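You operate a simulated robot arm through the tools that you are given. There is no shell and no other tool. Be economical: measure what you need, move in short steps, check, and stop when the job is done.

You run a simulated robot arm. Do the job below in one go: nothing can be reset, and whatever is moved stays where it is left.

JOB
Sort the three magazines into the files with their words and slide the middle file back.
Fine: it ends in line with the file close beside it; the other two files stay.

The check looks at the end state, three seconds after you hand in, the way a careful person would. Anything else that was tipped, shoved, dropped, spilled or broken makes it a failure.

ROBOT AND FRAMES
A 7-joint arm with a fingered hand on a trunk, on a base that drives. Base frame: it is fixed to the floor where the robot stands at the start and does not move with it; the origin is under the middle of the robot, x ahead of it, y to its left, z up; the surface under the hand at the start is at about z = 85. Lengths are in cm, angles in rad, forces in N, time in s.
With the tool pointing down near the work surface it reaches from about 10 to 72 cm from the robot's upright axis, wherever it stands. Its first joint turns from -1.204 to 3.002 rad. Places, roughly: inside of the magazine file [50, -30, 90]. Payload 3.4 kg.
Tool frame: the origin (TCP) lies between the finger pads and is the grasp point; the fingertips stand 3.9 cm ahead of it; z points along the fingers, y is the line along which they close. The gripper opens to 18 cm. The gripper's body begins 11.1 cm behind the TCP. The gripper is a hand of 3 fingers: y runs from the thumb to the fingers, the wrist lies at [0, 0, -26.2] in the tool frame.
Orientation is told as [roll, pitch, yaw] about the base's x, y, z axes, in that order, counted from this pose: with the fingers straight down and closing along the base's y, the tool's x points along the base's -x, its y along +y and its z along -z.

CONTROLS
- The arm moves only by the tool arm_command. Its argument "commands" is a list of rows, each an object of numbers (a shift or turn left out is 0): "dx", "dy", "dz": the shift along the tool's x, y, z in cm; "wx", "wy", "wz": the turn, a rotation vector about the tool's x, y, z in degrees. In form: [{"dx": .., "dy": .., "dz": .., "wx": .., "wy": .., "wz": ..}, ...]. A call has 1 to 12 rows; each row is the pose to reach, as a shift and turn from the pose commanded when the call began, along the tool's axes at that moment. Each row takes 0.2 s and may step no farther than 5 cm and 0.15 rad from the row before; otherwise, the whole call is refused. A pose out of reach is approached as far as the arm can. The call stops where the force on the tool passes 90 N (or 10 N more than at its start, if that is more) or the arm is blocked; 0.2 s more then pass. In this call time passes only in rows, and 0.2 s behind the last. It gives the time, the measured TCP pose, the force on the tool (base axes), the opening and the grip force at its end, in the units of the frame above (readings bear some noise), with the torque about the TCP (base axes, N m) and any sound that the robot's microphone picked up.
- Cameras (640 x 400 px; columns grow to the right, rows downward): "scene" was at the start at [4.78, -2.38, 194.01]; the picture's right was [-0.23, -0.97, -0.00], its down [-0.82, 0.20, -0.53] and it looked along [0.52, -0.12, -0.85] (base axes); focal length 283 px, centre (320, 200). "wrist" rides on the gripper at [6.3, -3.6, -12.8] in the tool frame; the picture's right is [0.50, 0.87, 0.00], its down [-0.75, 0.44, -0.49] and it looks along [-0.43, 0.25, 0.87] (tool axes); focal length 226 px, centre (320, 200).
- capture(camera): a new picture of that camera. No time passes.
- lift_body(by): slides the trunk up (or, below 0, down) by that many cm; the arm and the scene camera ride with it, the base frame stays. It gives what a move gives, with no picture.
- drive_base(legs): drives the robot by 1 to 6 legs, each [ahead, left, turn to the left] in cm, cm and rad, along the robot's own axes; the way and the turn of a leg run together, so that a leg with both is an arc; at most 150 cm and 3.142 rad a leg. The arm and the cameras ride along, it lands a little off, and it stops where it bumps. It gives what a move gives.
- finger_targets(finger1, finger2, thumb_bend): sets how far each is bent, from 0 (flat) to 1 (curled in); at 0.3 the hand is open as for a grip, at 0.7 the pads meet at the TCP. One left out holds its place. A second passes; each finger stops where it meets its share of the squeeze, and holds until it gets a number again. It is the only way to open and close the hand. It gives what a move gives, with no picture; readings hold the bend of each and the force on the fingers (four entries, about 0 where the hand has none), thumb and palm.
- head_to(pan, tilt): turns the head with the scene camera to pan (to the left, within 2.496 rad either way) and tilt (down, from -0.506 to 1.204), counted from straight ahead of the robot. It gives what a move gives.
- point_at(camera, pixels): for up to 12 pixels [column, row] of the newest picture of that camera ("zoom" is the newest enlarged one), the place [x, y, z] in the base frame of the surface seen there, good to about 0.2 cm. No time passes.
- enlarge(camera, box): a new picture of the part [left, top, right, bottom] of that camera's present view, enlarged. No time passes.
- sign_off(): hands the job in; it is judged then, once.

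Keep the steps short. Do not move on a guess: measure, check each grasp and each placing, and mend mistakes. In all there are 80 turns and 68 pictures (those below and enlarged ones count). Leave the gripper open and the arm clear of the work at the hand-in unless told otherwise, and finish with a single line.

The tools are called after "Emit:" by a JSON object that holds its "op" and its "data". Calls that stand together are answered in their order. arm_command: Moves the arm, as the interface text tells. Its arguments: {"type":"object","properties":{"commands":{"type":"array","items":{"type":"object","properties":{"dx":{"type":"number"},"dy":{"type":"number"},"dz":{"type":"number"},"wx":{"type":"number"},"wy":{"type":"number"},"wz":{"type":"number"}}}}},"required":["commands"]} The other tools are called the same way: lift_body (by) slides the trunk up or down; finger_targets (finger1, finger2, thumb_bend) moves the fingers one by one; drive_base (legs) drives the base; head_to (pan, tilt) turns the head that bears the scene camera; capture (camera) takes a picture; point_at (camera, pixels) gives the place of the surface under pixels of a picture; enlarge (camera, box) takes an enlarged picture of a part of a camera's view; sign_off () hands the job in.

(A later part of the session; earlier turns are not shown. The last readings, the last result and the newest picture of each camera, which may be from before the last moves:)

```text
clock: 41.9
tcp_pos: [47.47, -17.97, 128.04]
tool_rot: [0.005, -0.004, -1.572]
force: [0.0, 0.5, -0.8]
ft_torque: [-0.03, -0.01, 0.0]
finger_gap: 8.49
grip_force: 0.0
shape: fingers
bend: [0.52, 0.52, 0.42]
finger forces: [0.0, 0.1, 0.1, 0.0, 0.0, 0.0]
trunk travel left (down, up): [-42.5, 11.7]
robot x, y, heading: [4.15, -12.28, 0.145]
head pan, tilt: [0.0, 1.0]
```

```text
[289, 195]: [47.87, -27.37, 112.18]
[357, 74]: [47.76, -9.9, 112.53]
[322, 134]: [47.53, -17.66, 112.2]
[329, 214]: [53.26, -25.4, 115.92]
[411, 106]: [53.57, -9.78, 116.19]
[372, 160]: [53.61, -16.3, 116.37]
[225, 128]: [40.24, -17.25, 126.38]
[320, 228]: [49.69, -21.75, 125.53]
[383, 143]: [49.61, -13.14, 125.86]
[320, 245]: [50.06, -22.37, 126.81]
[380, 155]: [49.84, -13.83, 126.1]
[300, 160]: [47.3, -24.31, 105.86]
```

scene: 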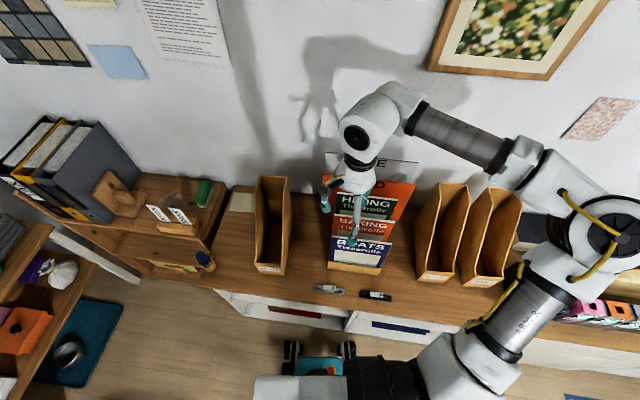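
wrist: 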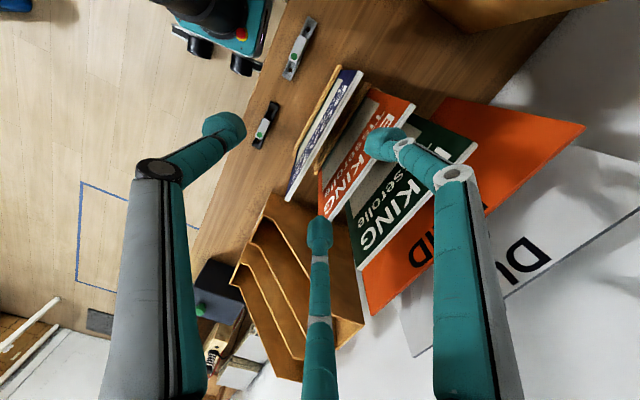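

There is room: finger balls at x≈49.7, with the BOATS back face at ~48.1 and the BAKING front at ~52.9. I shift +0.3 in x and -2.6 in y (to grip slightly towards the end that will face the file's front), then descend to z≈110.

Emit:
{"op": "arm_command", "data": {"commands": [{"dx": -2.6, "dy": 0.3}, {"dx": -2.6, "dy": 0.3, "dz": 4}, {"dx": -2.6, "dy": 0.3, "dz": 8}, {"dx": -2.6, "dy": 0.3, "dz": 11}, {"dx": -2.6, "dy": 0.3, "dz": 14}, {"dx": -2.6, "dy": 0.3, "dz": 16.5}, {"dx": -2.6, "dy": 0.3, "dz": 18.2}]}}

Emit:
{"op": "capture", "data": {"camera": "wrist"}}

```text
clock: 43.5
tcp_pos: [48.01, -19.91, 110.15]
tool_rot: [0.004, -0.01, -1.569]
force: [-0.3, -0.4, -0.1]
ft_torque: [-0.05, -0.01, 0.02]
finger_gap: 8.52
grip_force: 0.0
shape: fingers
bend: [0.52, 0.52, 0.42]
finger forces: [0.0, 0.0, 0.0, 0.0, 0.0, 0.0]
trunk travel left (down, up): [-42.5, 11.7]
robot x, y, heading: [3.56, -12.13, 0.144]
head pan, tilt: [0.0, 1.0]
```

```text
42 pictures are left
```

wrist: 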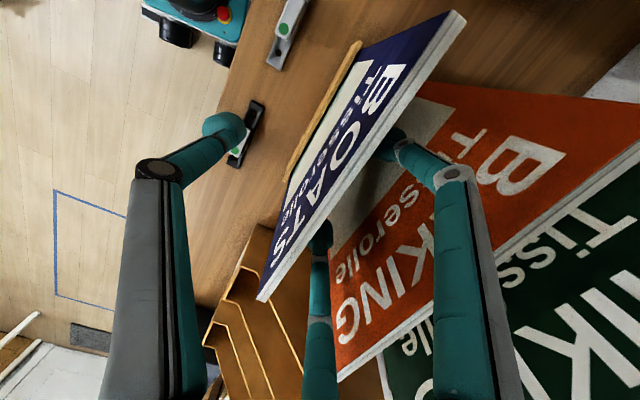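

Fingers are behind and the thumb is in front, with no contact force. Closing the hand.

Emit:
{"op": "finger_targets", "data": {"finger1": 0.72, "finger2": 0.72, "thumb_bend": 0.72}}

Emit:
{"op": "arm_command", "data": {"commands": [{"dz": -1}, {"dz": -2}]}}

Emit:
{"op": "capture", "data": {"camera": "wrist"}}

```text
clock: 44.5
tcp_pos: [47.99, -21.0, 109.91]
tool_rot: [0.004, -0.004, -1.571]
force: [1.1, 0.4, -0.1]
ft_torque: [-0.02, -0.05, -0.01]
finger_gap: 0.23
grip_force: 8.0
shape: fingers
bend: [0.71, 0.71, 0.68]
finger forces: [5.1, 5.3, 0.0, 0.1, 6.0, 0.0]
trunk travel left (down, up): [-42.5, 11.7]
robot x, y, heading: [4.09, -12.3, 0.145]
head pan, tilt: [0.0, 1.0]
```

```text
clock: 45.1
tcp_pos: [47.87, -20.75, 112.01]
tool_rot: [0.004, -0.004, -1.57]
force: [0.2, -2.0, 3.8]
ft_torque: [-0.11, 0.03, -0.02]
finger_gap: 0.22
grip_force: 8.8
shape: fingers
bend: [0.71, 0.71, 0.68]
finger forces: [5.6, 5.7, 0.1, 0.0, 6.5, 0.0]
trunk travel left (down, up): [-42.5, 11.7]
robot x, y, heading: [4.18, -12.6, 0.147]
head pan, tilt: [0.0, 1.0]
```

```text
41 pictures are left
```

wrist: 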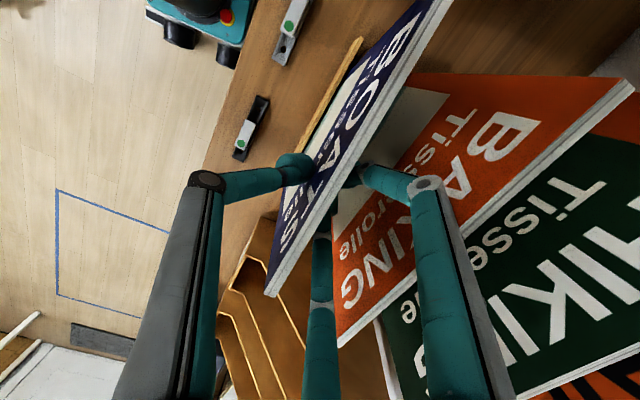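

BOATS magazine is held (8.8 N) and lifting with the hand. I raise it clear by 31 cm.

Emit:
{"op": "arm_command", "data": {"commands": [{"dz": -3}, {"dz": -7}, {"dz": -11}, {"dz": -15}, {"dz": -19}, {"dz": -23}, {"dz": -27}, {"dz": -31}]}}

Emit:
{"op": "capture", "data": {"camera": "scene"}}

```text
clock: 46.9
tcp_pos: [47.68, -20.62, 142.97]
tool_rot: [0.004, -0.005, -1.568]
force: [-0.2, -0.2, -2.7]
ft_torque: [-0.04, 0.02, 0.01]
finger_gap: 0.23
grip_force: 8.1
shape: fingers
bend: [0.71, 0.71, 0.68]
finger forces: [5.0, 5.2, 0.1, 0.1, 6.0, 0.0]
trunk travel left (down, up): [-42.5, 11.7]
robot x, y, heading: [4.04, -12.57, 0.144]
head pan, tilt: [0.0, 1.0]
```

```text
40 pictures are left
```

scene: 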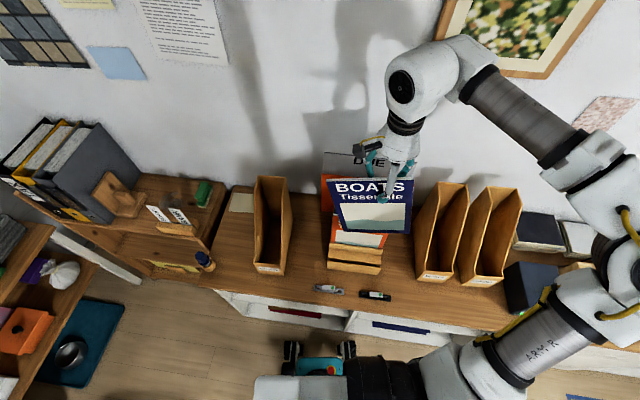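

Clean lift (weight about 2.7 N). I drive the base right, which carries the magazine over in front of the BOATS file.

Emit:
{"op": "drive_base", "data": {"legs": [[-2.5, -17.5, 0]]}}

Emit:
{"op": "arm_command", "data": {"commands": [{"wz": 8}, {"wz": 16}, {"wz": 24}, {"wz": 32}, {"wz": 40}, {"wz": 48}, {"wz": 56}, {"wz": 64}, {"wz": 72}, {"wz": 80}, {"wz": 88}]}}

Emit:
{"op": "capture", "data": {"camera": "scene"}}

Emit:
{"op": "capture", "data": {"camera": "wrist"}}

```text
clock: 48.4
tcp_pos: [47.76, -38.23, 142.86]
tool_rot: [0.005, -0.007, -1.571]
force: [-0.1, 0.0, -2.1]
ft_torque: [-0.06, 0.0, 0.0]
finger_gap: 0.24
grip_force: 7.9
shape: fingers
bend: [0.71, 0.71, 0.68]
finger forces: [5.0, 5.0, 0.1, 0.1, 6.0, 0.0]
trunk travel left (down, up): [-42.5, 11.7]
robot x, y, heading: [4.02, -29.9, 0.141]
head pan, tilt: [0.0, 1.0]
```

```text
clock: 50.8
tcp_pos: [47.49, -37.87, 143.01]
tool_rot: [0.008, 0.006, -3.108]
force: [-0.4, 0.8, -1.6]
ft_torque: [-0.01, 0.02, -0.04]
finger_gap: 0.25
grip_force: 8.5
shape: fingers
bend: [0.71, 0.71, 0.68]
finger forces: [5.1, 5.2, 0.1, 0.1, 6.6, 0.0]
trunk travel left (down, up): [-42.5, 11.7]
robot x, y, heading: [3.81, -29.96, 0.143]
head pan, tilt: [0.0, 1.0]
```

```text
39 pictures are left
```

scene: 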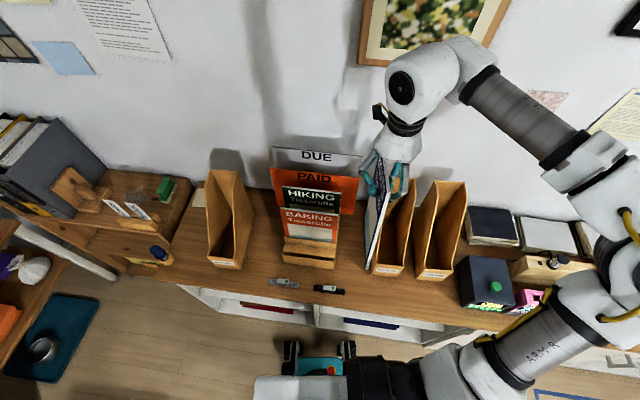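

```text
38 pictures are left
```

wrist: 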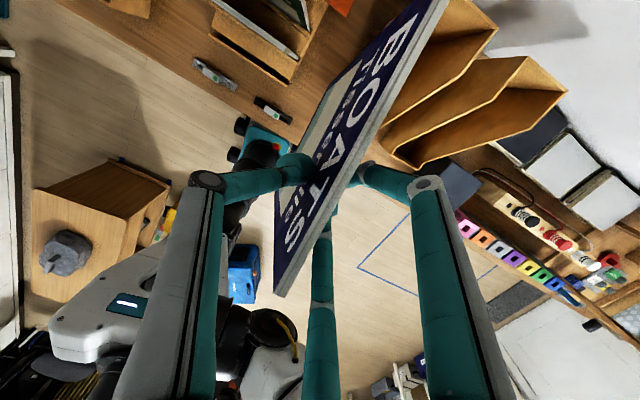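

The magazine is now in line with the files. I re-measure the file walls from this viewpoint.

Emit:
{"op": "enlarge", "data": {"camera": "scene", "box": [360, 150, 480, 300]}}

```text
2.67 times, centred on (420, 225) of scene
```

zoom: 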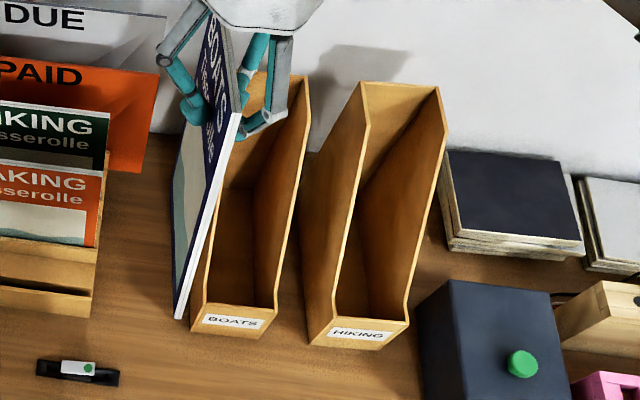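

Emit:
{"op": "point_at", "data": {"camera": "zoom", "pixels": [[202, 306], [271, 311], [336, 319], [406, 325], [200, 325], [268, 330], [328, 337], [385, 347], [362, 84], [437, 90], [305, 78], [300, 115]]}}

Emit:
{"op": "point_at", "data": {"camera": "zoom", "pixels": [[180, 312], [240, 120], [225, 175], [200, 250], [235, 308], [370, 321], [367, 124], [443, 134], [230, 250], [270, 230], [410, 230], [340, 250]]}}

```text
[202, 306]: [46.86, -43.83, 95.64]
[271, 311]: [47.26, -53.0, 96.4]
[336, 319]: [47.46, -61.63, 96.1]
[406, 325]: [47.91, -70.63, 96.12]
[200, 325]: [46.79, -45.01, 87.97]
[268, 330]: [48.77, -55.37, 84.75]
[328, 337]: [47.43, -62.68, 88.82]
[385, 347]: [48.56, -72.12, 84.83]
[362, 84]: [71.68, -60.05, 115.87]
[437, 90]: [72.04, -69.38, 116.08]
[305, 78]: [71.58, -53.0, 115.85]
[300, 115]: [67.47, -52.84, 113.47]
```

```text
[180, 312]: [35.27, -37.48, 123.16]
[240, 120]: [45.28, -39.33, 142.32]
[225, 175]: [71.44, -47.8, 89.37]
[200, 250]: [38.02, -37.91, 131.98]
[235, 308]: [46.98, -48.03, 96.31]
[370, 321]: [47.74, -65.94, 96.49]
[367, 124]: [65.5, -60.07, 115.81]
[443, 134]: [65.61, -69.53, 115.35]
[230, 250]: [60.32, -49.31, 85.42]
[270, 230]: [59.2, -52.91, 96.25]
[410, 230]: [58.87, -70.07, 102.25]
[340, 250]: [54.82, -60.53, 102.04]
```

The fronts line up: BOATS at x 46.9–47.3 and HIKING at 47.5–47.9, on one ~2.7° line. The magazine's front edge looks tilted in-plane, so I measure its corners.

Emit:
{"op": "point_at", "data": {"camera": "zoom", "pixels": [[175, 200], [176, 250], [177, 300], [174, 312], [239, 114], [236, 130], [210, 215], [190, 285], [214, 25], [222, 60], [178, 175], [185, 150]]}}

Emit:
{"op": "enlarge", "data": {"camera": "scene", "box": [340, 130, 430, 280]}}

```text
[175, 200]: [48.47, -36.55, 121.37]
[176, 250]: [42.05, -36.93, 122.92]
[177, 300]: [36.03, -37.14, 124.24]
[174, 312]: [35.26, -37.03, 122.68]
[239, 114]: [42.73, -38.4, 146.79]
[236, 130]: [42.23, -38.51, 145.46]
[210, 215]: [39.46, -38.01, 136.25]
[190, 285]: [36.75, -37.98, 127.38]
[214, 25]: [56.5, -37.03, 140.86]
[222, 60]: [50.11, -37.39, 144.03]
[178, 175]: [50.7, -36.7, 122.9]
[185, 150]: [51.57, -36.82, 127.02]
```

```text
2.67 times, centred on (385, 205) of scene
```

zoom: 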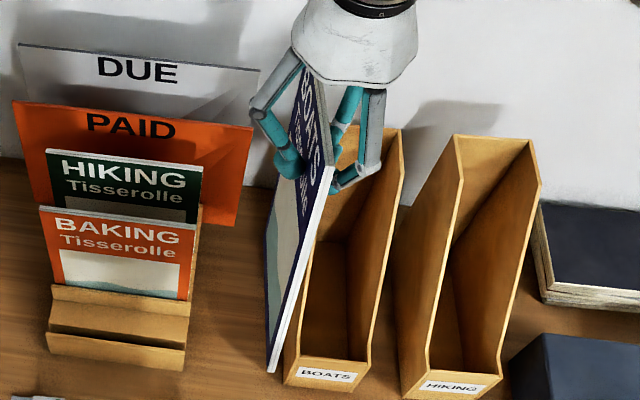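

The magazine has swung about 17° in-plane: it was gripped off-centre, and it hangs with its centre below the grip. I test whether tilting the hand back carries the magazine upright through friction.

Emit:
{"op": "arm_command", "data": {"commands": [{"wy": 4}, {"wy": 8}, {"wy": 12}, {"wy": 16}]}}

Emit:
{"op": "enlarge", "data": {"camera": "scene", "box": [340, 130, 430, 280]}}

Emit:
{"op": "point_at", "data": {"camera": "zoom", "pixels": [[272, 368], [330, 170], [326, 185], [300, 275], [268, 320], [267, 260], [275, 360], [305, 70]]}}

```text
clock: 51.8
tcp_pos: [47.36, -38.01, 143.02]
tool_rot: [0.008, 0.29, -3.103]
force: [0.1, 0.7, -2.1]
ft_torque: [-0.01, 0.03, 0.01]
finger_gap: 0.25
grip_force: 8.3
shape: fingers
bend: [0.71, 0.71, 0.68]
finger forces: [5.0, 5.1, 0.0, 0.0, 6.3, 0.0]
trunk travel left (down, up): [-42.5, 11.7]
robot x, y, heading: [4.37, -30.07, 0.143]
head pan, tilt: [0.0, 1.0]
```

```text
2.67 times, centred on (385, 205) of scene
```

zoom: 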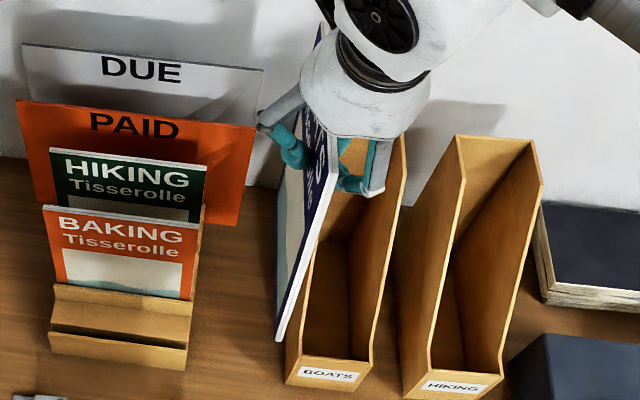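

```text
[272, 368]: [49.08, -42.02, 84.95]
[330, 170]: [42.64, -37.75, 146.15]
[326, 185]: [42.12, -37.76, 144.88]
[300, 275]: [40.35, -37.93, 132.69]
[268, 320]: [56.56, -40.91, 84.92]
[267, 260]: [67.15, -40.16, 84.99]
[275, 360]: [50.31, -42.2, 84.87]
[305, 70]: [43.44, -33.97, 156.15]
```

Friction carried it about half way, so tilt is now ~8°. I tilt the hand 8° more and re-measure.

Emit:
{"op": "arm_command", "data": {"commands": [{"wy": 4}, {"wy": 8}]}}

Emit:
{"op": "enlarge", "data": {"camera": "scene", "box": [340, 130, 430, 280]}}

```text
clock: 52.4
tcp_pos: [47.71, -39.55, 142.93]
tool_rot: [-0.001, 0.425, -3.107]
force: [0.5, 0.2, -2.5]
ft_torque: [-0.03, 0.02, -0.01]
finger_gap: 0.26
grip_force: 7.9
shape: fingers
bend: [0.71, 0.71, 0.68]
finger forces: [4.8, 5.2, 0.0, 0.0, 6.1, 0.1]
trunk travel left (down, up): [-42.5, 11.7]
robot x, y, heading: [3.68, -29.82, 0.141]
head pan, tilt: [0.0, 1.0]
```

```text
2.67 times, centred on (385, 205) of scene
```

zoom: 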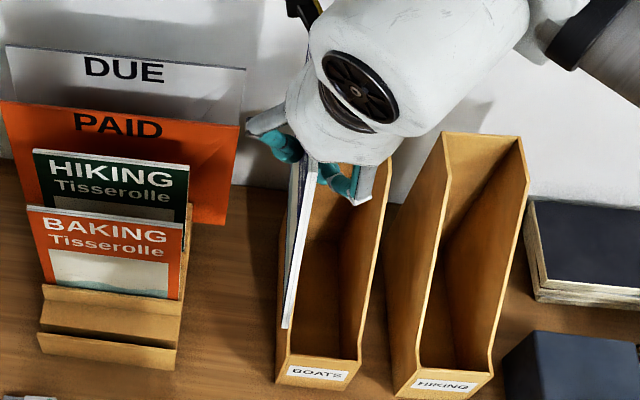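

Emit:
{"op": "point_at", "data": {"camera": "zoom", "pixels": [[315, 178], [309, 210], [300, 255], [292, 295], [288, 320], [283, 320], [284, 290], [287, 240], [291, 190], [290, 366], [357, 366], [340, 366]]}}

```text
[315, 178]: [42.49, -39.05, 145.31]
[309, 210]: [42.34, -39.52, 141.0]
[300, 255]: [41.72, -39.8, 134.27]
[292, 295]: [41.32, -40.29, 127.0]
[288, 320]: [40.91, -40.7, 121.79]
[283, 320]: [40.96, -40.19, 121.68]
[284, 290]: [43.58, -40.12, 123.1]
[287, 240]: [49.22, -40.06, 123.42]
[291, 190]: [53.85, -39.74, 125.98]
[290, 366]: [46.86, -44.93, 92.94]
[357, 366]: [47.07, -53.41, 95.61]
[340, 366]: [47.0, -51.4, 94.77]
```

Upright now (3.8° in-plane). I move over the BOATS file: +8.4 in x and -9.7 in y, staying at the same height.

Emit:
{"op": "arm_command", "data": {"commands": [{"dx": 2.45, "dy": 3.3, "dz": 1.15}, {"dx": 4.9, "dy": 6.6, "dz": 2.3}, {"dx": 7.36, "dy": 9.98, "dz": 3.46}]}}

Emit:
{"op": "enlarge", "data": {"camera": "scene", "box": [350, 110, 470, 290]}}

```text
clock: 53.2
tcp_pos: [56.55, -50.27, 142.44]
tool_rot: [-0.008, 0.422, -3.112]
force: [-0.1, -0.9, -2.0]
ft_torque: [-0.07, 0.09, -0.01]
finger_gap: 0.24
grip_force: 8.4
shape: fingers
bend: [0.71, 0.71, 0.68]
finger forces: [4.9, 5.8, 0.0, 0.0, 6.3, 0.0]
trunk travel left (down, up): [-42.5, 11.7]
robot x, y, heading: [4.06, -30.24, 0.144]
head pan, tilt: [0.0, 1.0]
```

```text
2.22 times, centred on (410, 200) of scene
```

zoom: 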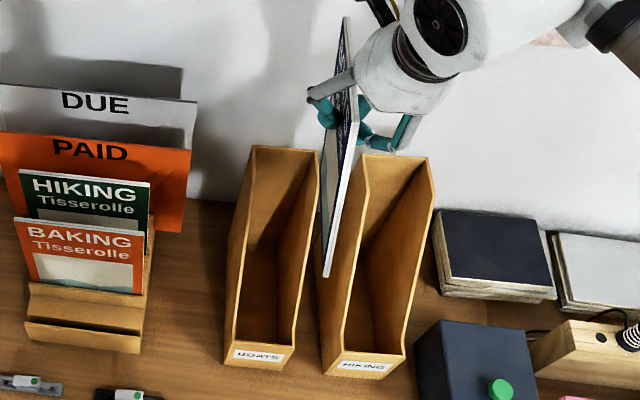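

Emit:
{"op": "point_at", "data": {"camera": "zoom", "pixels": [[352, 95], [345, 150], [337, 220], [328, 268], [324, 268], [322, 235], [236, 347], [292, 350], [344, 30], [256, 148], [315, 152], [318, 180]]}}

```text
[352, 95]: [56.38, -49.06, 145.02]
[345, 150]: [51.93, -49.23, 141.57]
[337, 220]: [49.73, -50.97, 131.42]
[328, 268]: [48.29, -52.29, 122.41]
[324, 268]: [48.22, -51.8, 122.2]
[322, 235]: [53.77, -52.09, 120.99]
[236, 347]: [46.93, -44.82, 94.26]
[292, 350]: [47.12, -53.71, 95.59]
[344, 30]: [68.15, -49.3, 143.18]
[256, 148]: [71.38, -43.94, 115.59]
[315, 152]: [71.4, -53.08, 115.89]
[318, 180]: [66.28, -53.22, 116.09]
```

It swung a little with the motion: 10.7° in-plane and ~8° sideways. I correct both with a gentle hand rotation and re-measure.

Emit:
{"op": "arm_command", "data": {"commands": [{"wx": 1.6, "wy": 1.8, "wz": 0.7}, {"wx": 3.2, "wy": 3.5, "wz": 1.4}, {"wx": 4.8, "wy": 5.3, "wz": 2.1}, {"wx": 6.4, "wy": 7, "wz": 2.9}, {"wx": 6.4, "wy": 7, "wz": 2.9}]}}

Emit:
{"op": "enlarge", "data": {"camera": "scene", "box": [350, 110, 470, 290]}}

```text
clock: 54.4
tcp_pos: [56.04, -47.49, 142.97]
tool_rot: [-0.133, 0.543, 3.117]
force: [0.6, 0.3, -1.5]
ft_torque: [-0.03, 0.07, 0.02]
finger_gap: 0.27
grip_force: 8.2
shape: fingers
bend: [0.71, 0.71, 0.68]
finger forces: [5.2, 5.1, 0.0, 0.1, 6.2, 0.1]
trunk travel left (down, up): [-42.5, 11.7]
robot x, y, heading: [3.52, -29.89, 0.141]
head pan, tilt: [0.0, 1.0]
```

```text
2.22 times, centred on (410, 200) of scene
```

zoom: 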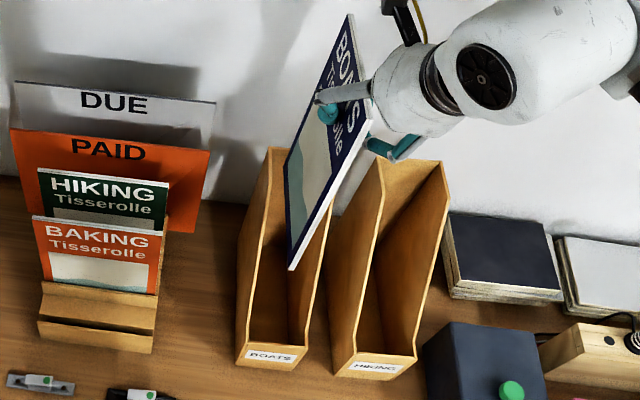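

Emit:
{"op": "point_at", "data": {"camera": "zoom", "pixels": [[368, 110], [345, 165], [320, 215], [294, 265], [289, 262], [287, 200], [286, 165], [348, 22], [357, 60], [310, 200], [241, 350], [302, 352]]}}

```text
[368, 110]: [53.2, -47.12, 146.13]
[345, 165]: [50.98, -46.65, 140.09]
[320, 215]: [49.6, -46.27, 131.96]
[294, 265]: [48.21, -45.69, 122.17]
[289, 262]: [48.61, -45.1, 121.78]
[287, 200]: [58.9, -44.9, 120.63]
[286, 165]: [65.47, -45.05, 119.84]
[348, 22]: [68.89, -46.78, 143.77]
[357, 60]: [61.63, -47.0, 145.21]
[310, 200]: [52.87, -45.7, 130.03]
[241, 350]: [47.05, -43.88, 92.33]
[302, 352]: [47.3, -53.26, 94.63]
```

Good: in-plane ~8°, sideways ~4°, x extent 48.3–69.7 against the interior 47.5–71.2. I shift y by -2.8 and x by +0.3, then lower 20 cm straight down.

Emit:
{"op": "arm_command", "data": {"commands": [{"dx": 0.16, "dy": 1.4, "dz": -0.1}, {"dx": 0.32, "dy": 2.79, "dz": -0.18}, {"dx": -1.23, "dy": 3.13, "dz": 2.37}, {"dx": -2.78, "dy": 3.47, "dz": 4.91}, {"dx": -4.33, "dy": 3.81, "dz": 7.46}, {"dx": -5.88, "dy": 4.15, "dz": 10.0}, {"dx": -7.43, "dy": 4.49, "dz": 12.55}, {"dx": -8.98, "dy": 4.83, "dz": 15.1}, {"dx": -10.01, "dy": 5.06, "dz": 16.79}]}}

Emit:
{"op": "enlarge", "data": {"camera": "scene", "box": [350, 110, 470, 290]}}

```text
clock: 56.4
tcp_pos: [56.64, -51.82, 122.7]
tool_rot: [-0.146, 0.543, 3.105]
force: [-0.1, -0.2, 0.5]
ft_torque: [-0.01, -0.01, -0.03]
finger_gap: 0.23
grip_force: 7.9
shape: fingers
bend: [0.71, 0.71, 0.68]
finger forces: [4.8, 5.1, 0.1, 0.0, 6.1, 0.0]
trunk travel left (down, up): [-42.5, 11.7]
robot x, y, heading: [4.1, -30.22, 0.14]
head pan, tilt: [0.0, 1.0]
```

```text
2.22 times, centred on (410, 200) of scene
```

zoom: 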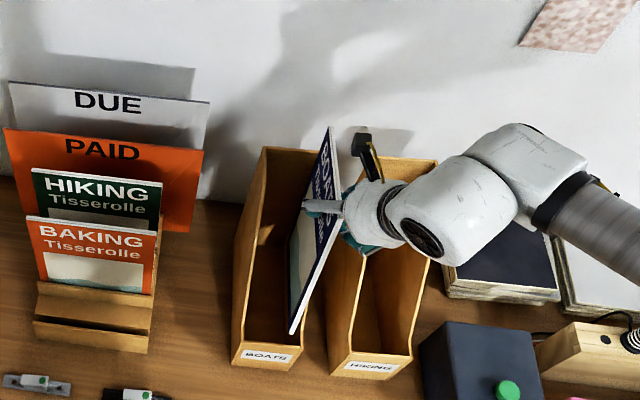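

The upward weight reading has changed slightly. I check the magazine's lower edge against the right wall.

Emit:
{"op": "point_at", "data": {"camera": "zoom", "pixels": [[293, 328], [290, 320], [290, 290], [292, 250], [300, 310], [320, 265], [338, 215], [330, 140], [318, 170], [298, 345], [307, 320], [240, 345]]}}

Emit:
{"op": "capture", "data": {"camera": "wrist"}}

```text
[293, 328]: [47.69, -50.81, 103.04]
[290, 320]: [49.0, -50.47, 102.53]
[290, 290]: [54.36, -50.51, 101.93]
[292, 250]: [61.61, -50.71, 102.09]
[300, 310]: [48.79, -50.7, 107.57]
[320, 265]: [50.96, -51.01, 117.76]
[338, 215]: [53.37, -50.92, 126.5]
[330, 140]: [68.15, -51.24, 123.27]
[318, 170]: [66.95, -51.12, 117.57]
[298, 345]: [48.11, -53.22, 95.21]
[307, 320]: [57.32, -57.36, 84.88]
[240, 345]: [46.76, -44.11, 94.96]
```

```text
30 pictures are left
```

wrist: 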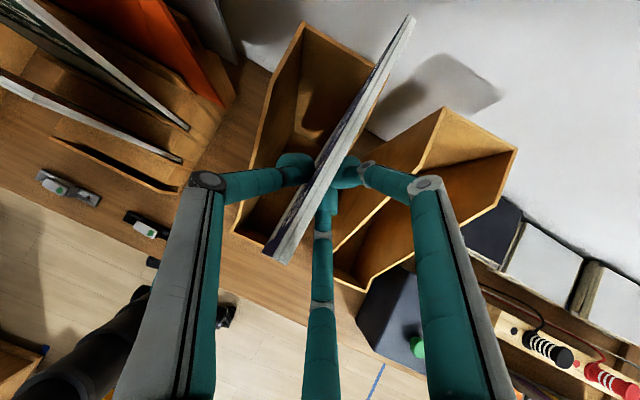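

The magazine is vertical at y≈-51, but tilted ~13° in-plane. I tilt the hand 8° more and shift +1.3 in y and -0.8 in x.

Emit:
{"op": "arm_command", "data": {"commands": [{"dx": -0.2, "dy": -0.45, "dz": -0.1, "wy": 2}, {"dx": -0.4, "dy": -0.9, "dz": -0.2, "wy": 4}, {"dx": -0.7, "dy": -1.33, "dz": -0.26, "wy": 6}, {"dx": -0.7, "dy": -1.33, "dz": -0.26, "wy": 8}]}}

Emit:
{"op": "enlarge", "data": {"camera": "scene", "box": [350, 110, 470, 290]}}

```text
clock: 57.4
tcp_pos: [55.83, -51.38, 122.64]
tool_rot: [-0.172, 0.681, 3.074]
force: [1.1, -0.5, 0.2]
ft_torque: [-0.02, 0.04, 0.03]
finger_gap: 0.25
grip_force: 7.9
shape: fingers
bend: [0.71, 0.71, 0.68]
finger forces: [4.8, 5.3, 0.1, 0.0, 6.1, 0.0]
trunk travel left (down, up): [-42.5, 11.7]
robot x, y, heading: [4.23, -30.49, 0.144]
head pan, tilt: [0.0, 1.0]
```

```text
2.22 times, centred on (410, 200) of scene
```

zoom: 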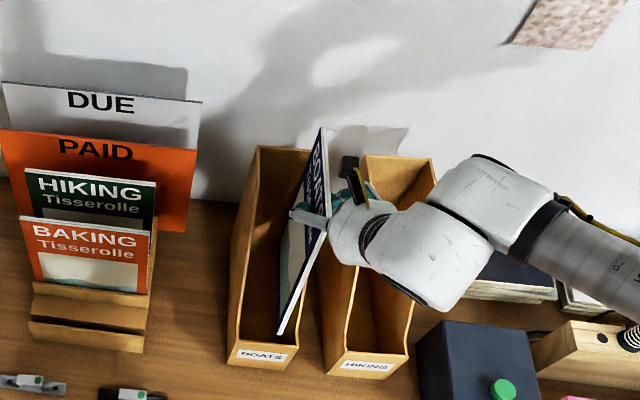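

Emit:
{"op": "point_at", "data": {"camera": "zoom", "pixels": [[280, 331], [277, 325], [281, 270], [284, 235], [292, 300], [310, 260], [322, 240], [322, 132], [314, 155], [360, 235], [400, 300], [345, 160]]}}

```text
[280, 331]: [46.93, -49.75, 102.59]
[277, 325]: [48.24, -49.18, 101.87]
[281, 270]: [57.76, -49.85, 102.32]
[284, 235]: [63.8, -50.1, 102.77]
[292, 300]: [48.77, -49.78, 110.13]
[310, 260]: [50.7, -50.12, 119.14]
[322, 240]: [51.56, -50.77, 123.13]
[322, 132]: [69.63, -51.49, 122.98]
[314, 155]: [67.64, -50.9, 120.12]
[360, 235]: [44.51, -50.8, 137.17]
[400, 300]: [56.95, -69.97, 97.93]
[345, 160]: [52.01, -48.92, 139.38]
```

The extent is 46.9–69.6 (12.5° tilt), which fits in the file's 23.7 cm. I shift +1.0 in x and lower 8 cm slowly, watching the forces.

Emit:
{"op": "arm_command", "data": {"commands": [{"dx": 0.4, "dy": 0.02, "dz": 0.32}, {"dx": 0.78, "dy": 0.04, "dz": 0.63}, {"dx": -0.48, "dy": 0.21, "dz": 2.16}, {"dx": -1.74, "dy": 0.37, "dz": 3.69}, {"dx": -3.0, "dy": 0.54, "dz": 5.22}, {"dx": -4.26, "dy": 0.7, "dz": 6.75}]}}

Emit:
{"op": "enlarge", "data": {"camera": "scene", "box": [350, 110, 470, 290]}}

Emit:
{"op": "point_at", "data": {"camera": "zoom", "pixels": [[270, 345], [275, 335], [280, 310], [290, 290], [300, 270], [310, 160], [315, 150], [320, 145], [300, 200], [240, 345], [290, 345], [300, 300]]}}

```text
clock: 58.8
tcp_pos: [56.7, -49.23, 114.91]
tool_rot: [-0.152, 0.679, 3.089]
force: [-0.7, -0.5, -0.6]
ft_torque: [-0.01, 0.08, 0.0]
finger_gap: 0.26
grip_force: 8.2
shape: fingers
bend: [0.71, 0.71, 0.68]
finger forces: [5.5, 4.9, 0.1, 0.0, 6.2, 0.0]
trunk travel left (down, up): [-42.5, 11.7]
robot x, y, heading: [3.83, -29.77, 0.142]
head pan, tilt: [0.0, 1.0]
```

```text
2.22 times, centred on (410, 200) of scene
```

zoom: 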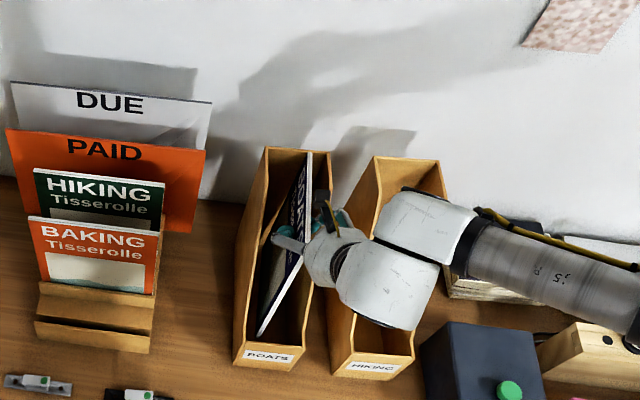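

```text
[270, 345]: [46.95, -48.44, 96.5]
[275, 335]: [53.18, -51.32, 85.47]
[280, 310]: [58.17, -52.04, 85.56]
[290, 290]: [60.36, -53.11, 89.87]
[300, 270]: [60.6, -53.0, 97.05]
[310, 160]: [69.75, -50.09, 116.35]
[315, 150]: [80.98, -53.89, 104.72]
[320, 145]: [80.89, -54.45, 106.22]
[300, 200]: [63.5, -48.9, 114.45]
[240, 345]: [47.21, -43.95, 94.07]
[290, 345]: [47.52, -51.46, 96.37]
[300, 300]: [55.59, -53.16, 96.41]
```

Emit:
{"op": "point_at", "data": {"camera": "zoom", "pixels": [[260, 334], [264, 332], [263, 325], [272, 312], [282, 295], [300, 258], [262, 310], [268, 275], [276, 250], [309, 155], [255, 300], [345, 265]]}}

```text
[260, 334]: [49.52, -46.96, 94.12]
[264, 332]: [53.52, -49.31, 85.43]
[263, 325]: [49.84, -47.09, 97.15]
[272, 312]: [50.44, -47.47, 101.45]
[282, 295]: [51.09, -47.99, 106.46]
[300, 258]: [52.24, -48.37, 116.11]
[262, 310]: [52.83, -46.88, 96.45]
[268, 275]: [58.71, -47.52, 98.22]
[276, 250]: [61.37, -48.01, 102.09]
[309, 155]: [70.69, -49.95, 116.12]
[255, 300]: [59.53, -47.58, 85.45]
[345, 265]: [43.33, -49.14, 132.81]
```

Everything is inside the walls: front-bottom at (49.5, -47), rear-top at (70.7, -50). About 8 cm remain to the floor. I lower 7 more with a slight -0.4 in x.

Emit:
{"op": "arm_command", "data": {"commands": [{"dx": -0.31, "dy": 0, "dz": -0.25}, {"dx": -1.57, "dy": 0.2, "dz": 1.28}, {"dx": -2.83, "dy": 0.4, "dz": 2.8}, {"dx": -3.8, "dy": 0.58, "dz": 4.0}, {"dx": -4.72, "dy": 0.73, "dz": 5.1}]}}

Emit:
{"op": "enlarge", "data": {"camera": "scene", "box": [350, 110, 470, 290]}}

```text
clock: 60.0
tcp_pos: [56.26, -50.12, 107.58]
tool_rot: [-0.163, 0.677, 3.079]
force: [-1.2, 0.6, 0.2]
ft_torque: [0.0, 0.01, 0.01]
finger_gap: 0.22
grip_force: 10.1
shape: fingers
bend: [0.71, 0.71, 0.69]
finger forces: [7.3, 5.2, 0.0, 0.0, 6.7, 0.0]
trunk travel left (down, up): [-42.5, 11.7]
robot x, y, heading: [3.85, -30.06, 0.144]
head pan, tilt: [0.0, 1.0]
```

```text
2.22 times, centred on (410, 200) of scene
```

zoom: 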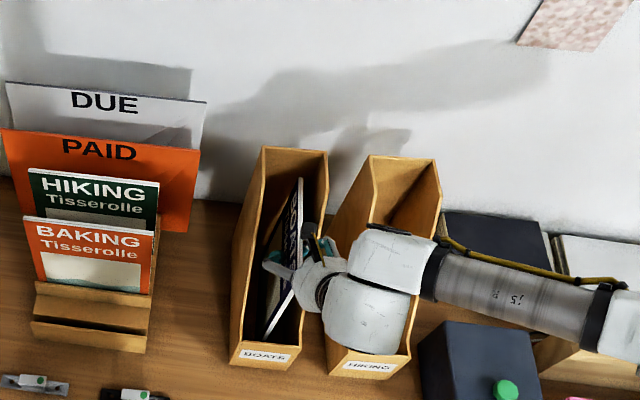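

Emit:
{"op": "point_at", "data": {"camera": "zoom", "pixels": [[265, 337], [268, 333], [272, 322], [280, 308], [290, 290], [262, 320], [266, 290], [300, 180], [298, 200], [234, 345], [290, 345], [330, 300]]}}

```text
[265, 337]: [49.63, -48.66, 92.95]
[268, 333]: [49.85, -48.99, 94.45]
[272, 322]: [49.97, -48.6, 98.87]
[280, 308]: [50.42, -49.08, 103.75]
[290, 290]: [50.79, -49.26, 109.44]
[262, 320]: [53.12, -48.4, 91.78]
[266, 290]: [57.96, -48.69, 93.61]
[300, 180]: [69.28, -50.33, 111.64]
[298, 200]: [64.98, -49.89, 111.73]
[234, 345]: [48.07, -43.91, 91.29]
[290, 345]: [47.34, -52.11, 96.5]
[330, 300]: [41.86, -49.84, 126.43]
```

The rear-top corner is at z 111.6 and the tilt is only ~4°, so the bottom is within about 1 cm of the file floor. I lower a bit more until it bears.

Emit:
{"op": "arm_command", "data": {"commands": [{"dx": -0.31, "dy": 0.05, "dz": 0.38}, {"dx": -0.63, "dy": 0.1, "dz": 0.77}, {"dx": -0.95, "dy": 0.15, "dz": 1.15}]}}

```text
clock: 60.8
tcp_pos: [56.16, -49.86, 106.47]
tool_rot: [-0.161, 0.682, 3.081]
force: [-1.5, 1.4, 11.3]
ft_torque: [0.04, -0.27, -0.03]
finger_gap: 0.25
grip_force: 11.4
shape: fingers
bend: [0.71, 0.71, 0.69]
finger forces: [9.5, 5.8, 0.0, 0.0, 8.2, 0.0]
trunk travel left (down, up): [-42.5, 11.7]
robot x, y, heading: [3.97, -30.12, 0.143]
head pan, tilt: [0.0, 1.0]
```

It bears on the floor (11 N). I release by opening slightly inside the file.

Emit:
{"op": "finger_targets", "data": {"finger1": 0.64, "finger2": 0.64, "thumb_bend": 0.62}}

Emit:
{"op": "capture", "data": {"camera": "wrist"}}

```text
clock: 61.8
tcp_pos: [56.26, -49.9, 106.39]
tool_rot: [-0.16, 0.681, 3.083]
force: [-0.5, 2.3, 0.1]
ft_torque: [-0.04, -0.03, 0.03]
finger_gap: 1.99
grip_force: 0.9
shape: fingers
bend: [0.65, 0.64, 0.62]
finger forces: [1.5, 0.1, 0.0, 0.0, 0.1, 0.1]
trunk travel left (down, up): [-42.5, 11.7]
robot x, y, heading: [3.67, -30.14, 0.144]
head pan, tilt: [0.0, 1.0]
```

```text
26 pictures are left
```

wrist: 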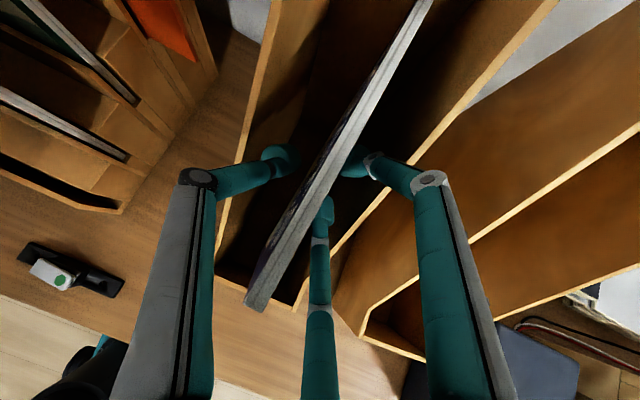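

Released. Finger 1 bears lightly on the right wall, so I shift 0.7 cm towards +y and withdraw along the tool axis, up and back.

Emit:
{"op": "arm_command", "data": {"commands": [{"dy": -0.7}, {"dy": -1.0, "dz": -2}, {"dy": -1.3, "dz": -4.5}, {"dy": -1.7, "dz": -8}, {"dy": -2.2, "dz": -12}, {"dy": -2.7, "dz": -16}, {"dy": -3.2, "dz": -20}, {"dy": -3.7, "dz": -24}]}}

Emit:
{"op": "capture", "data": {"camera": "scene"}}

```text
clock: 63.6
tcp_pos: [44.37, -49.2, 124.07]
tool_rot: [-0.002, 0.638, -3.076]
force: [0.5, 1.0, 8.3]
ft_torque: [-0.11, 0.55, -0.03]
finger_gap: 2.21
grip_force: 0.1
shape: fingers
bend: [0.64, 0.64, 0.62]
finger forces: [0.0, 0.0, 0.0, 0.0, 0.1, 0.0]
out of reach, approached as far as the arm can: row 6, 7, 8
trunk travel left (down, up): [-42.5, 11.7]
robot x, y, heading: [3.89, -30.09, 0.143]
head pan, tilt: [0.0, 1.0]
```

```text
25 pictures are left
```

scene: 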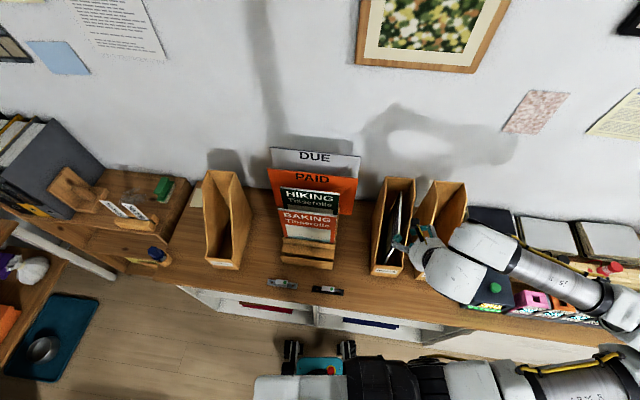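

The BOATS magazine stands in its file. The arm reached its limit at the end of the withdrawal and reads 8 N, so I move straight up and un-tilt the hand.

Emit:
{"op": "arm_command", "data": {"commands": [{"dx": 1.2, "dz": -1.6}, {"dx": 3, "dz": -4}, {"dx": 4.8, "dz": -6.4}, {"dx": 6.6, "dz": -8.8, "wy": -7}, {"dx": 8.4, "dz": -11.2, "wy": -14}, {"dx": 10.2, "dz": -13.6, "wy": -21}, {"dx": 10.8, "dz": -14.4, "wy": -28}, {"dx": 10.8, "dz": -14.4, "wy": -36}]}}

Emit:
{"op": "capture", "data": {"camera": "scene"}}

```text
clock: 65.4
tcp_pos: [43.38, -52.27, 143.18]
tool_rot: [-0.13, 0.053, -3.108]
force: [0.3, -0.5, 0.7]
ft_torque: [0.04, 0.02, -0.03]
finger_gap: 2.24
grip_force: 0.0
shape: fingers
bend: [0.64, 0.64, 0.62]
finger forces: [0.0, 0.0, 0.0, 0.1, 0.0, 0.0]
trunk travel left (down, up): [-42.5, 11.7]
robot x, y, heading: [4.06, -30.08, 0.14]
head pan, tilt: [0.0, 1.0]
```

```text
24 pictures are left
```

scene: 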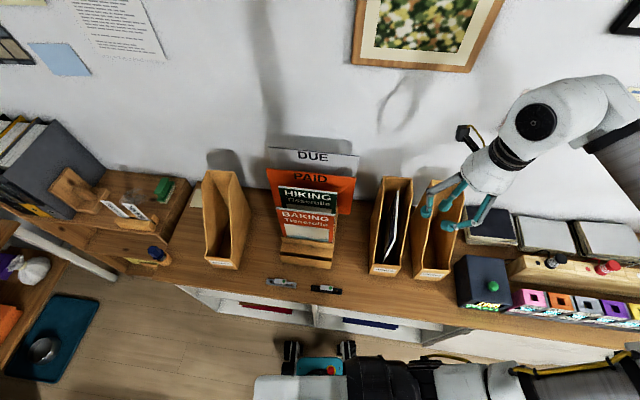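

All stands well. Now the BAKING magazine: I drive back left 17.5 cm, open the fingers for the pick-up, and level the hand.

Emit:
{"op": "drive_base", "data": {"legs": [[2.5, 17.5, 0]]}}

Emit:
{"op": "finger_targets", "data": {"finger1": 0.52, "finger2": 0.52, "thumb_bend": 0.42}}

Emit:
{"op": "arm_command", "data": {"commands": [{"wx": -3.7, "wy": -1.5}, {"wx": -7.5, "wy": -3}]}}

Emit:
{"op": "arm_command", "data": {"commands": [{"wz": -8.3}, {"wz": -16.6}, {"wz": -24.9}, {"wz": -33.2}, {"wz": -41.5}, {"wz": -49.8}, {"wz": -58.1}, {"wz": -66.4}, {"wz": -74.7}, {"wz": -83}, {"wz": -91.5}]}}

```text
clock: 66.9
tcp_pos: [42.96, -33.22, 143.55]
tool_rot: [-0.123, 0.057, -3.11]
force: [-0.9, 0.5, 0.5]
ft_torque: [-0.06, 0.02, -0.01]
finger_gap: 2.21
grip_force: 0.1
shape: fingers
bend: [0.64, 0.64, 0.62]
finger forces: [0.1, 0.1, 0.1, 0.0, 0.1, 0.1]
trunk travel left (down, up): [-42.5, 11.7]
robot x, y, heading: [4.4, -12.04, 0.141]
head pan, tilt: [0.0, 1.0]
```

```text
clock: 67.9
tcp_pos: [42.21, -29.79, 144.06]
tool_rot: [-0.097, 0.061, -3.106]
force: [-0.3, 0.5, 1.1]
ft_torque: [-0.01, 0.02, -0.03]
finger_gap: 8.5
grip_force: 0.0
shape: fingers
bend: [0.52, 0.52, 0.42]
finger forces: [0.0, 0.0, 0.0, 0.0, 0.0, 0.0]
trunk travel left (down, up): [-42.5, 11.7]
robot x, y, heading: [4.6, -12.23, 0.144]
head pan, tilt: [0.0, 1.0]
```

```text
clock: 68.5
tcp_pos: [42.97, -33.59, 143.44]
tool_rot: [0.008, 0.005, -3.106]
force: [-0.3, 0.3, -0.5]
ft_torque: [0.01, -0.04, 0.01]
finger_gap: 8.52
grip_force: 0.0
shape: fingers
bend: [0.52, 0.52, 0.42]
finger forces: [0.1, 0.0, 0.1, 0.1, 0.0, 0.0]
trunk travel left (down, up): [-42.5, 11.7]
robot x, y, heading: [4.33, -12.65, 0.134]
head pan, tilt: [0.0, 1.0]
```

```text
clock: 70.9
tcp_pos: [42.77, -32.77, 143.64]
tool_rot: [0.006, -0.015, -1.506]
force: [-0.5, -0.1, 0.5]
ft_torque: [0.03, -0.02, -0.03]
finger_gap: 8.51
grip_force: 0.0
shape: fingers
bend: [0.52, 0.52, 0.42]
finger forces: [0.0, 0.0, 0.0, 0.1, 0.0, 0.0]
trunk travel left (down, up): [-42.5, 11.7]
robot x, y, heading: [4.6, -12.49, 0.141]
head pan, tilt: [0.0, 1.0]
```

Square at yaw ≈-87°. I move above the BAKING magazine (53.3, -19.0) at z≈132 and check the fingertips with the wrist camera.

Emit:
{"op": "arm_command", "data": {"commands": [{"dx": 2.6, "dy": 2.3, "dz": 2, "wz": 1}, {"dx": 5.2, "dy": 4.6, "dz": 4, "wz": 2}, {"dx": 7.8, "dy": 6.9, "dz": 6, "wz": 3}, {"dx": 10.4, "dy": 9.2, "dz": 8, "wz": 3.7}, {"dx": 13, "dy": 11.4, "dz": 11, "wz": 3.7}]}}

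Emit:
{"op": "capture", "data": {"camera": "wrist"}}

```text
clock: 72.1
tcp_pos: [53.73, -18.94, 132.33]
tool_rot: [0.003, -0.017, -1.573]
force: [0.3, -0.4, 0.0]
ft_torque: [0.05, 0.03, -0.04]
finger_gap: 8.49
grip_force: 0.1
shape: fingers
bend: [0.52, 0.52, 0.42]
finger forces: [0.1, 0.0, 0.1, 0.0, 0.0, 0.0]
trunk travel left (down, up): [-42.5, 11.7]
robot x, y, heading: [3.79, -12.49, 0.141]
head pan, tilt: [0.0, 1.0]
```

```text
23 pictures are left
```

wrist: 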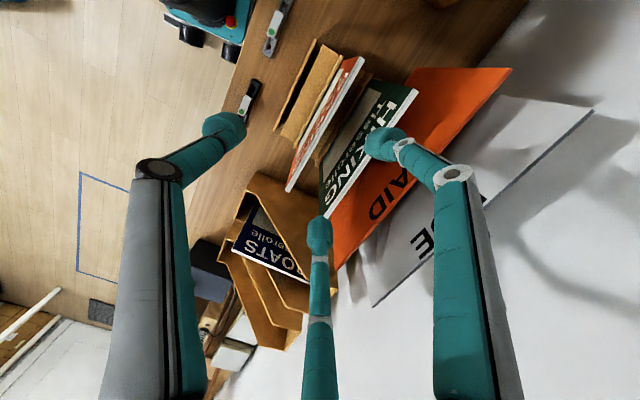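

Emit:
{"op": "point_at", "data": {"camera": "wrist", "pixels": [[289, 188], [361, 60], [326, 122], [329, 214], [415, 92], [370, 155], [225, 128], [320, 228], [383, 143], [236, 245], [305, 280], [270, 262]]}}

```text
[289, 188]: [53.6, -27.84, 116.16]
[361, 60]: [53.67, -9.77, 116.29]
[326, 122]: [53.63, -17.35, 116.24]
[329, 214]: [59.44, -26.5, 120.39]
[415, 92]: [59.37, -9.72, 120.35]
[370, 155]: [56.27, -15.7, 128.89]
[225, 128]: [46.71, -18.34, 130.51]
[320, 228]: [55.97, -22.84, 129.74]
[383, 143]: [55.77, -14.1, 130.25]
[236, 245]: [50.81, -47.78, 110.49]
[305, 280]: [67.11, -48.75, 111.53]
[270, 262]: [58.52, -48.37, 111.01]
```

BOATS stands well in its file (top z≈111, x 50–68). BAKING is at x 53.6 with fingers 2.27 behind, which is right. I shift y -0.5 to grip at centre and descend 18.5.

Emit:
{"op": "arm_command", "data": {"commands": [{"dx": -0.5}, {"dx": -0.5, "dz": 4}, {"dx": -0.5, "dz": 8}, {"dx": -0.5, "dz": 11.5}, {"dx": -0.5, "dz": 14.5}, {"dx": -0.5, "dz": 17}, {"dx": -0.5, "dz": 18.5}]}}

Emit:
{"op": "finger_targets", "data": {"finger1": 0.74, "finger2": 0.74, "thumb_bend": 0.74}}

Emit:
{"op": "arm_command", "data": {"commands": [{"dz": -1}, {"dz": -2}, {"dz": -4}, {"dz": -6}]}}

Emit:
{"op": "capture", "data": {"camera": "wrist"}}

```text
clock: 73.7
tcp_pos: [53.77, -20.22, 114.06]
tool_rot: [0.005, -0.013, -1.576]
force: [0.4, -0.3, 0.4]
ft_torque: [0.03, 0.0, -0.02]
finger_gap: 8.51
grip_force: 0.1
shape: fingers
bend: [0.52, 0.52, 0.42]
finger forces: [0.0, 0.0, 0.0, 0.0, 0.1, 0.1]
trunk travel left (down, up): [-42.5, 11.7]
robot x, y, heading: [4.42, -12.2, 0.138]
head pan, tilt: [0.0, 1.0]
```

```text
clock: 74.7
tcp_pos: [53.53, -19.37, 114.04]
tool_rot: [0.007, -0.016, -1.573]
force: [-0.1, 0.3, 0.9]
ft_torque: [0.01, 0.0, 0.03]
finger_gap: 0.22
grip_force: 4.1
shape: fingers
bend: [0.72, 0.72, 0.68]
finger forces: [0.1, 0.0, 0.1, 0.0, 9.0, 0.0]
trunk travel left (down, up): [-42.5, 11.7]
robot x, y, heading: [4.35, -12.5, 0.137]
head pan, tilt: [0.0, 1.0]
```

```text
clock: 75.7
tcp_pos: [53.39, -18.78, 120.28]
tool_rot: [0.008, -0.022, -1.572]
force: [-0.2, -0.5, -2.7]
ft_torque: [-0.04, -0.02, 0.02]
finger_gap: 0.22
grip_force: 4.4
shape: fingers
bend: [0.72, 0.72, 0.68]
finger forces: [0.0, 0.0, 0.0, 0.0, 8.7, 0.0]
trunk travel left (down, up): [-42.5, 11.7]
robot x, y, heading: [3.83, -12.23, 0.144]
head pan, tilt: [0.0, 1.0]
```

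```text
22 pictures are left
```

wrist: 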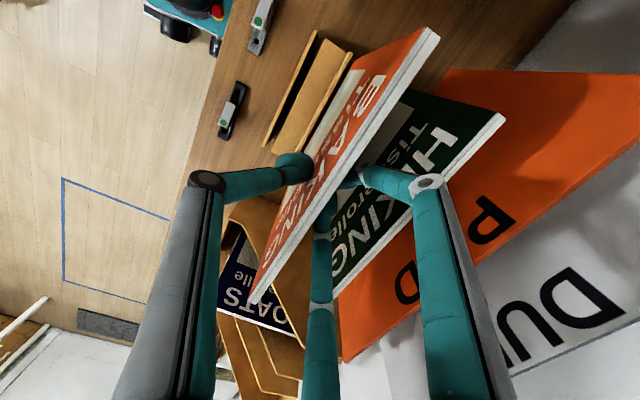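

Emit:
{"op": "point_at", "data": {"camera": "wrist", "pixels": [[435, 40], [257, 297], [345, 160], [400, 90]]}}

Emit:
{"op": "arm_command", "data": {"commands": [{"dz": -3}, {"dz": -7}, {"dz": -11}, {"dz": -15}, {"dz": -19}, {"dz": -23}]}}

Emit:
{"op": "drive_base", "data": {"legs": [[4.5, 31, 0]]}}

Emit:
{"op": "capture", "data": {"camera": "scene"}}

```text
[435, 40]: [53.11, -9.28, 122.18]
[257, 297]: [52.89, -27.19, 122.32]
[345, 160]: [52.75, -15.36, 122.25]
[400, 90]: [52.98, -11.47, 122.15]
```

```text
clock: 77.1
tcp_pos: [53.65, -19.26, 143.01]
tool_rot: [0.001, -0.016, -1.575]
force: [0.8, -1.3, -1.5]
ft_torque: [0.01, 0.02, -0.02]
finger_gap: 0.2
grip_force: 4.8
shape: fingers
bend: [0.72, 0.72, 0.68]
finger forces: [0.1, 0.1, 0.1, 0.0, 9.0, 0.1]
trunk travel left (down, up): [-42.5, 11.7]
robot x, y, heading: [4.05, -12.58, 0.136]
head pan, tilt: [0.0, 1.0]
```

```text
clock: 79.2
tcp_pos: [53.55, 9.85, 142.94]
tool_rot: [0.005, 0.0, -1.574]
force: [0.7, -0.7, -1.7]
ft_torque: [0.06, 0.07, 0.01]
finger_gap: 0.24
grip_force: 4.5
shape: fingers
bend: [0.72, 0.72, 0.68]
finger forces: [0.1, 0.0, 0.0, 0.0, 8.7, 0.0]
trunk travel left (down, up): [-42.5, 11.7]
robot x, y, heading: [4.4, 18.73, 0.145]
head pan, tilt: [0.0, 1.0]
```

```text
21 pictures are left
```

scene: 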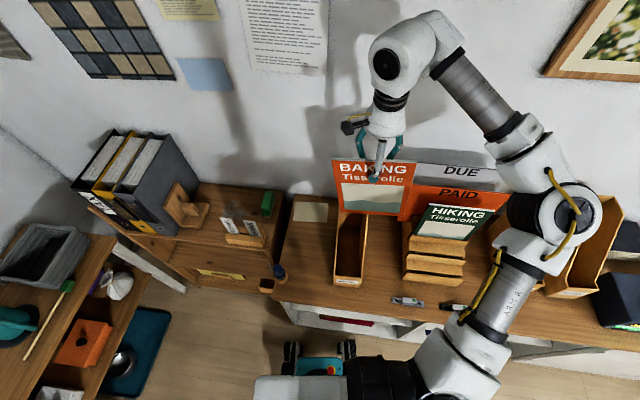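

Held level. I rotate to yaw -177°, in line with the BAKING file, slowly.

Emit:
{"op": "arm_command", "data": {"commands": [{"wz": 7.3}, {"wz": 14.6}, {"wz": 21.9}, {"wz": 29.2}, {"wz": 36.5}, {"wz": 43.8}, {"wz": 51.1}, {"wz": 58.4}, {"wz": 65.7}, {"wz": 73}, {"wz": 80.3}, {"wz": 86.8}]}}

Emit:
{"op": "enlarge", "data": {"camera": "scene", "box": [310, 110, 430, 300]}}

```text
clock: 81.8
tcp_pos: [53.39, 10.49, 142.99]
tool_rot: [0.005, 0.008, -3.092]
force: [0.3, -0.8, -1.2]
ft_torque: [0.04, 0.05, 0.01]
finger_gap: 0.21
grip_force: 4.6
shape: fingers
bend: [0.72, 0.72, 0.68]
finger forces: [0.0, 0.1, 0.1, 0.0, 9.0, 0.0]
trunk travel left (down, up): [-42.5, 11.7]
robot x, y, heading: [4.38, 18.87, 0.14]
head pan, tilt: [0.0, 1.0]
```

```text
2.11 times, centred on (370, 205) of scene
```

zoom: 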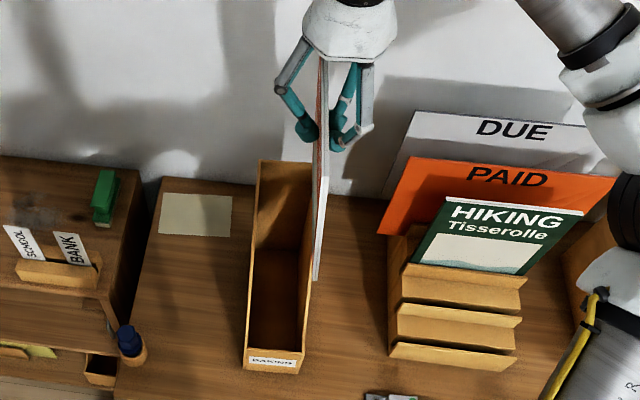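

Measuring the magazine's front edge and the BAKING file corners.

Emit:
{"op": "point_at", "data": {"camera": "zoom", "pixels": [[326, 145], [324, 190], [320, 230], [318, 260], [316, 276], [314, 250], [316, 210], [324, 70], [249, 355], [300, 355], [260, 163], [309, 166]]}}

Emit:
{"op": "point_at", "data": {"camera": "zoom", "pixels": [[254, 230], [311, 230], [256, 190], [246, 340], [270, 355], [285, 290], [270, 250], [325, 165]]}}

```text
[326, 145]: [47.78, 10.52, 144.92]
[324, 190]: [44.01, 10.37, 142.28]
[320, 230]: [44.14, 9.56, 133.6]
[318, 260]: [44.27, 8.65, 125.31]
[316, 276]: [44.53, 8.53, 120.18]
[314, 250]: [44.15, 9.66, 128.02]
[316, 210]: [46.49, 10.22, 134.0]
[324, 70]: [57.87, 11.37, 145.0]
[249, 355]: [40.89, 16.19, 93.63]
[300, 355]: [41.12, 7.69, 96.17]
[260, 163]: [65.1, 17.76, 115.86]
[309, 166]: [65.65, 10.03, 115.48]
```

```text
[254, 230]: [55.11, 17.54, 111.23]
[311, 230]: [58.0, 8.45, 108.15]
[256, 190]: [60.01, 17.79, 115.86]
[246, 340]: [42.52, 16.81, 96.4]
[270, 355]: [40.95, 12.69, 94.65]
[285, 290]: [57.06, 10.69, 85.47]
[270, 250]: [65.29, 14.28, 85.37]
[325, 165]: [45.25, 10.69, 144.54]
```

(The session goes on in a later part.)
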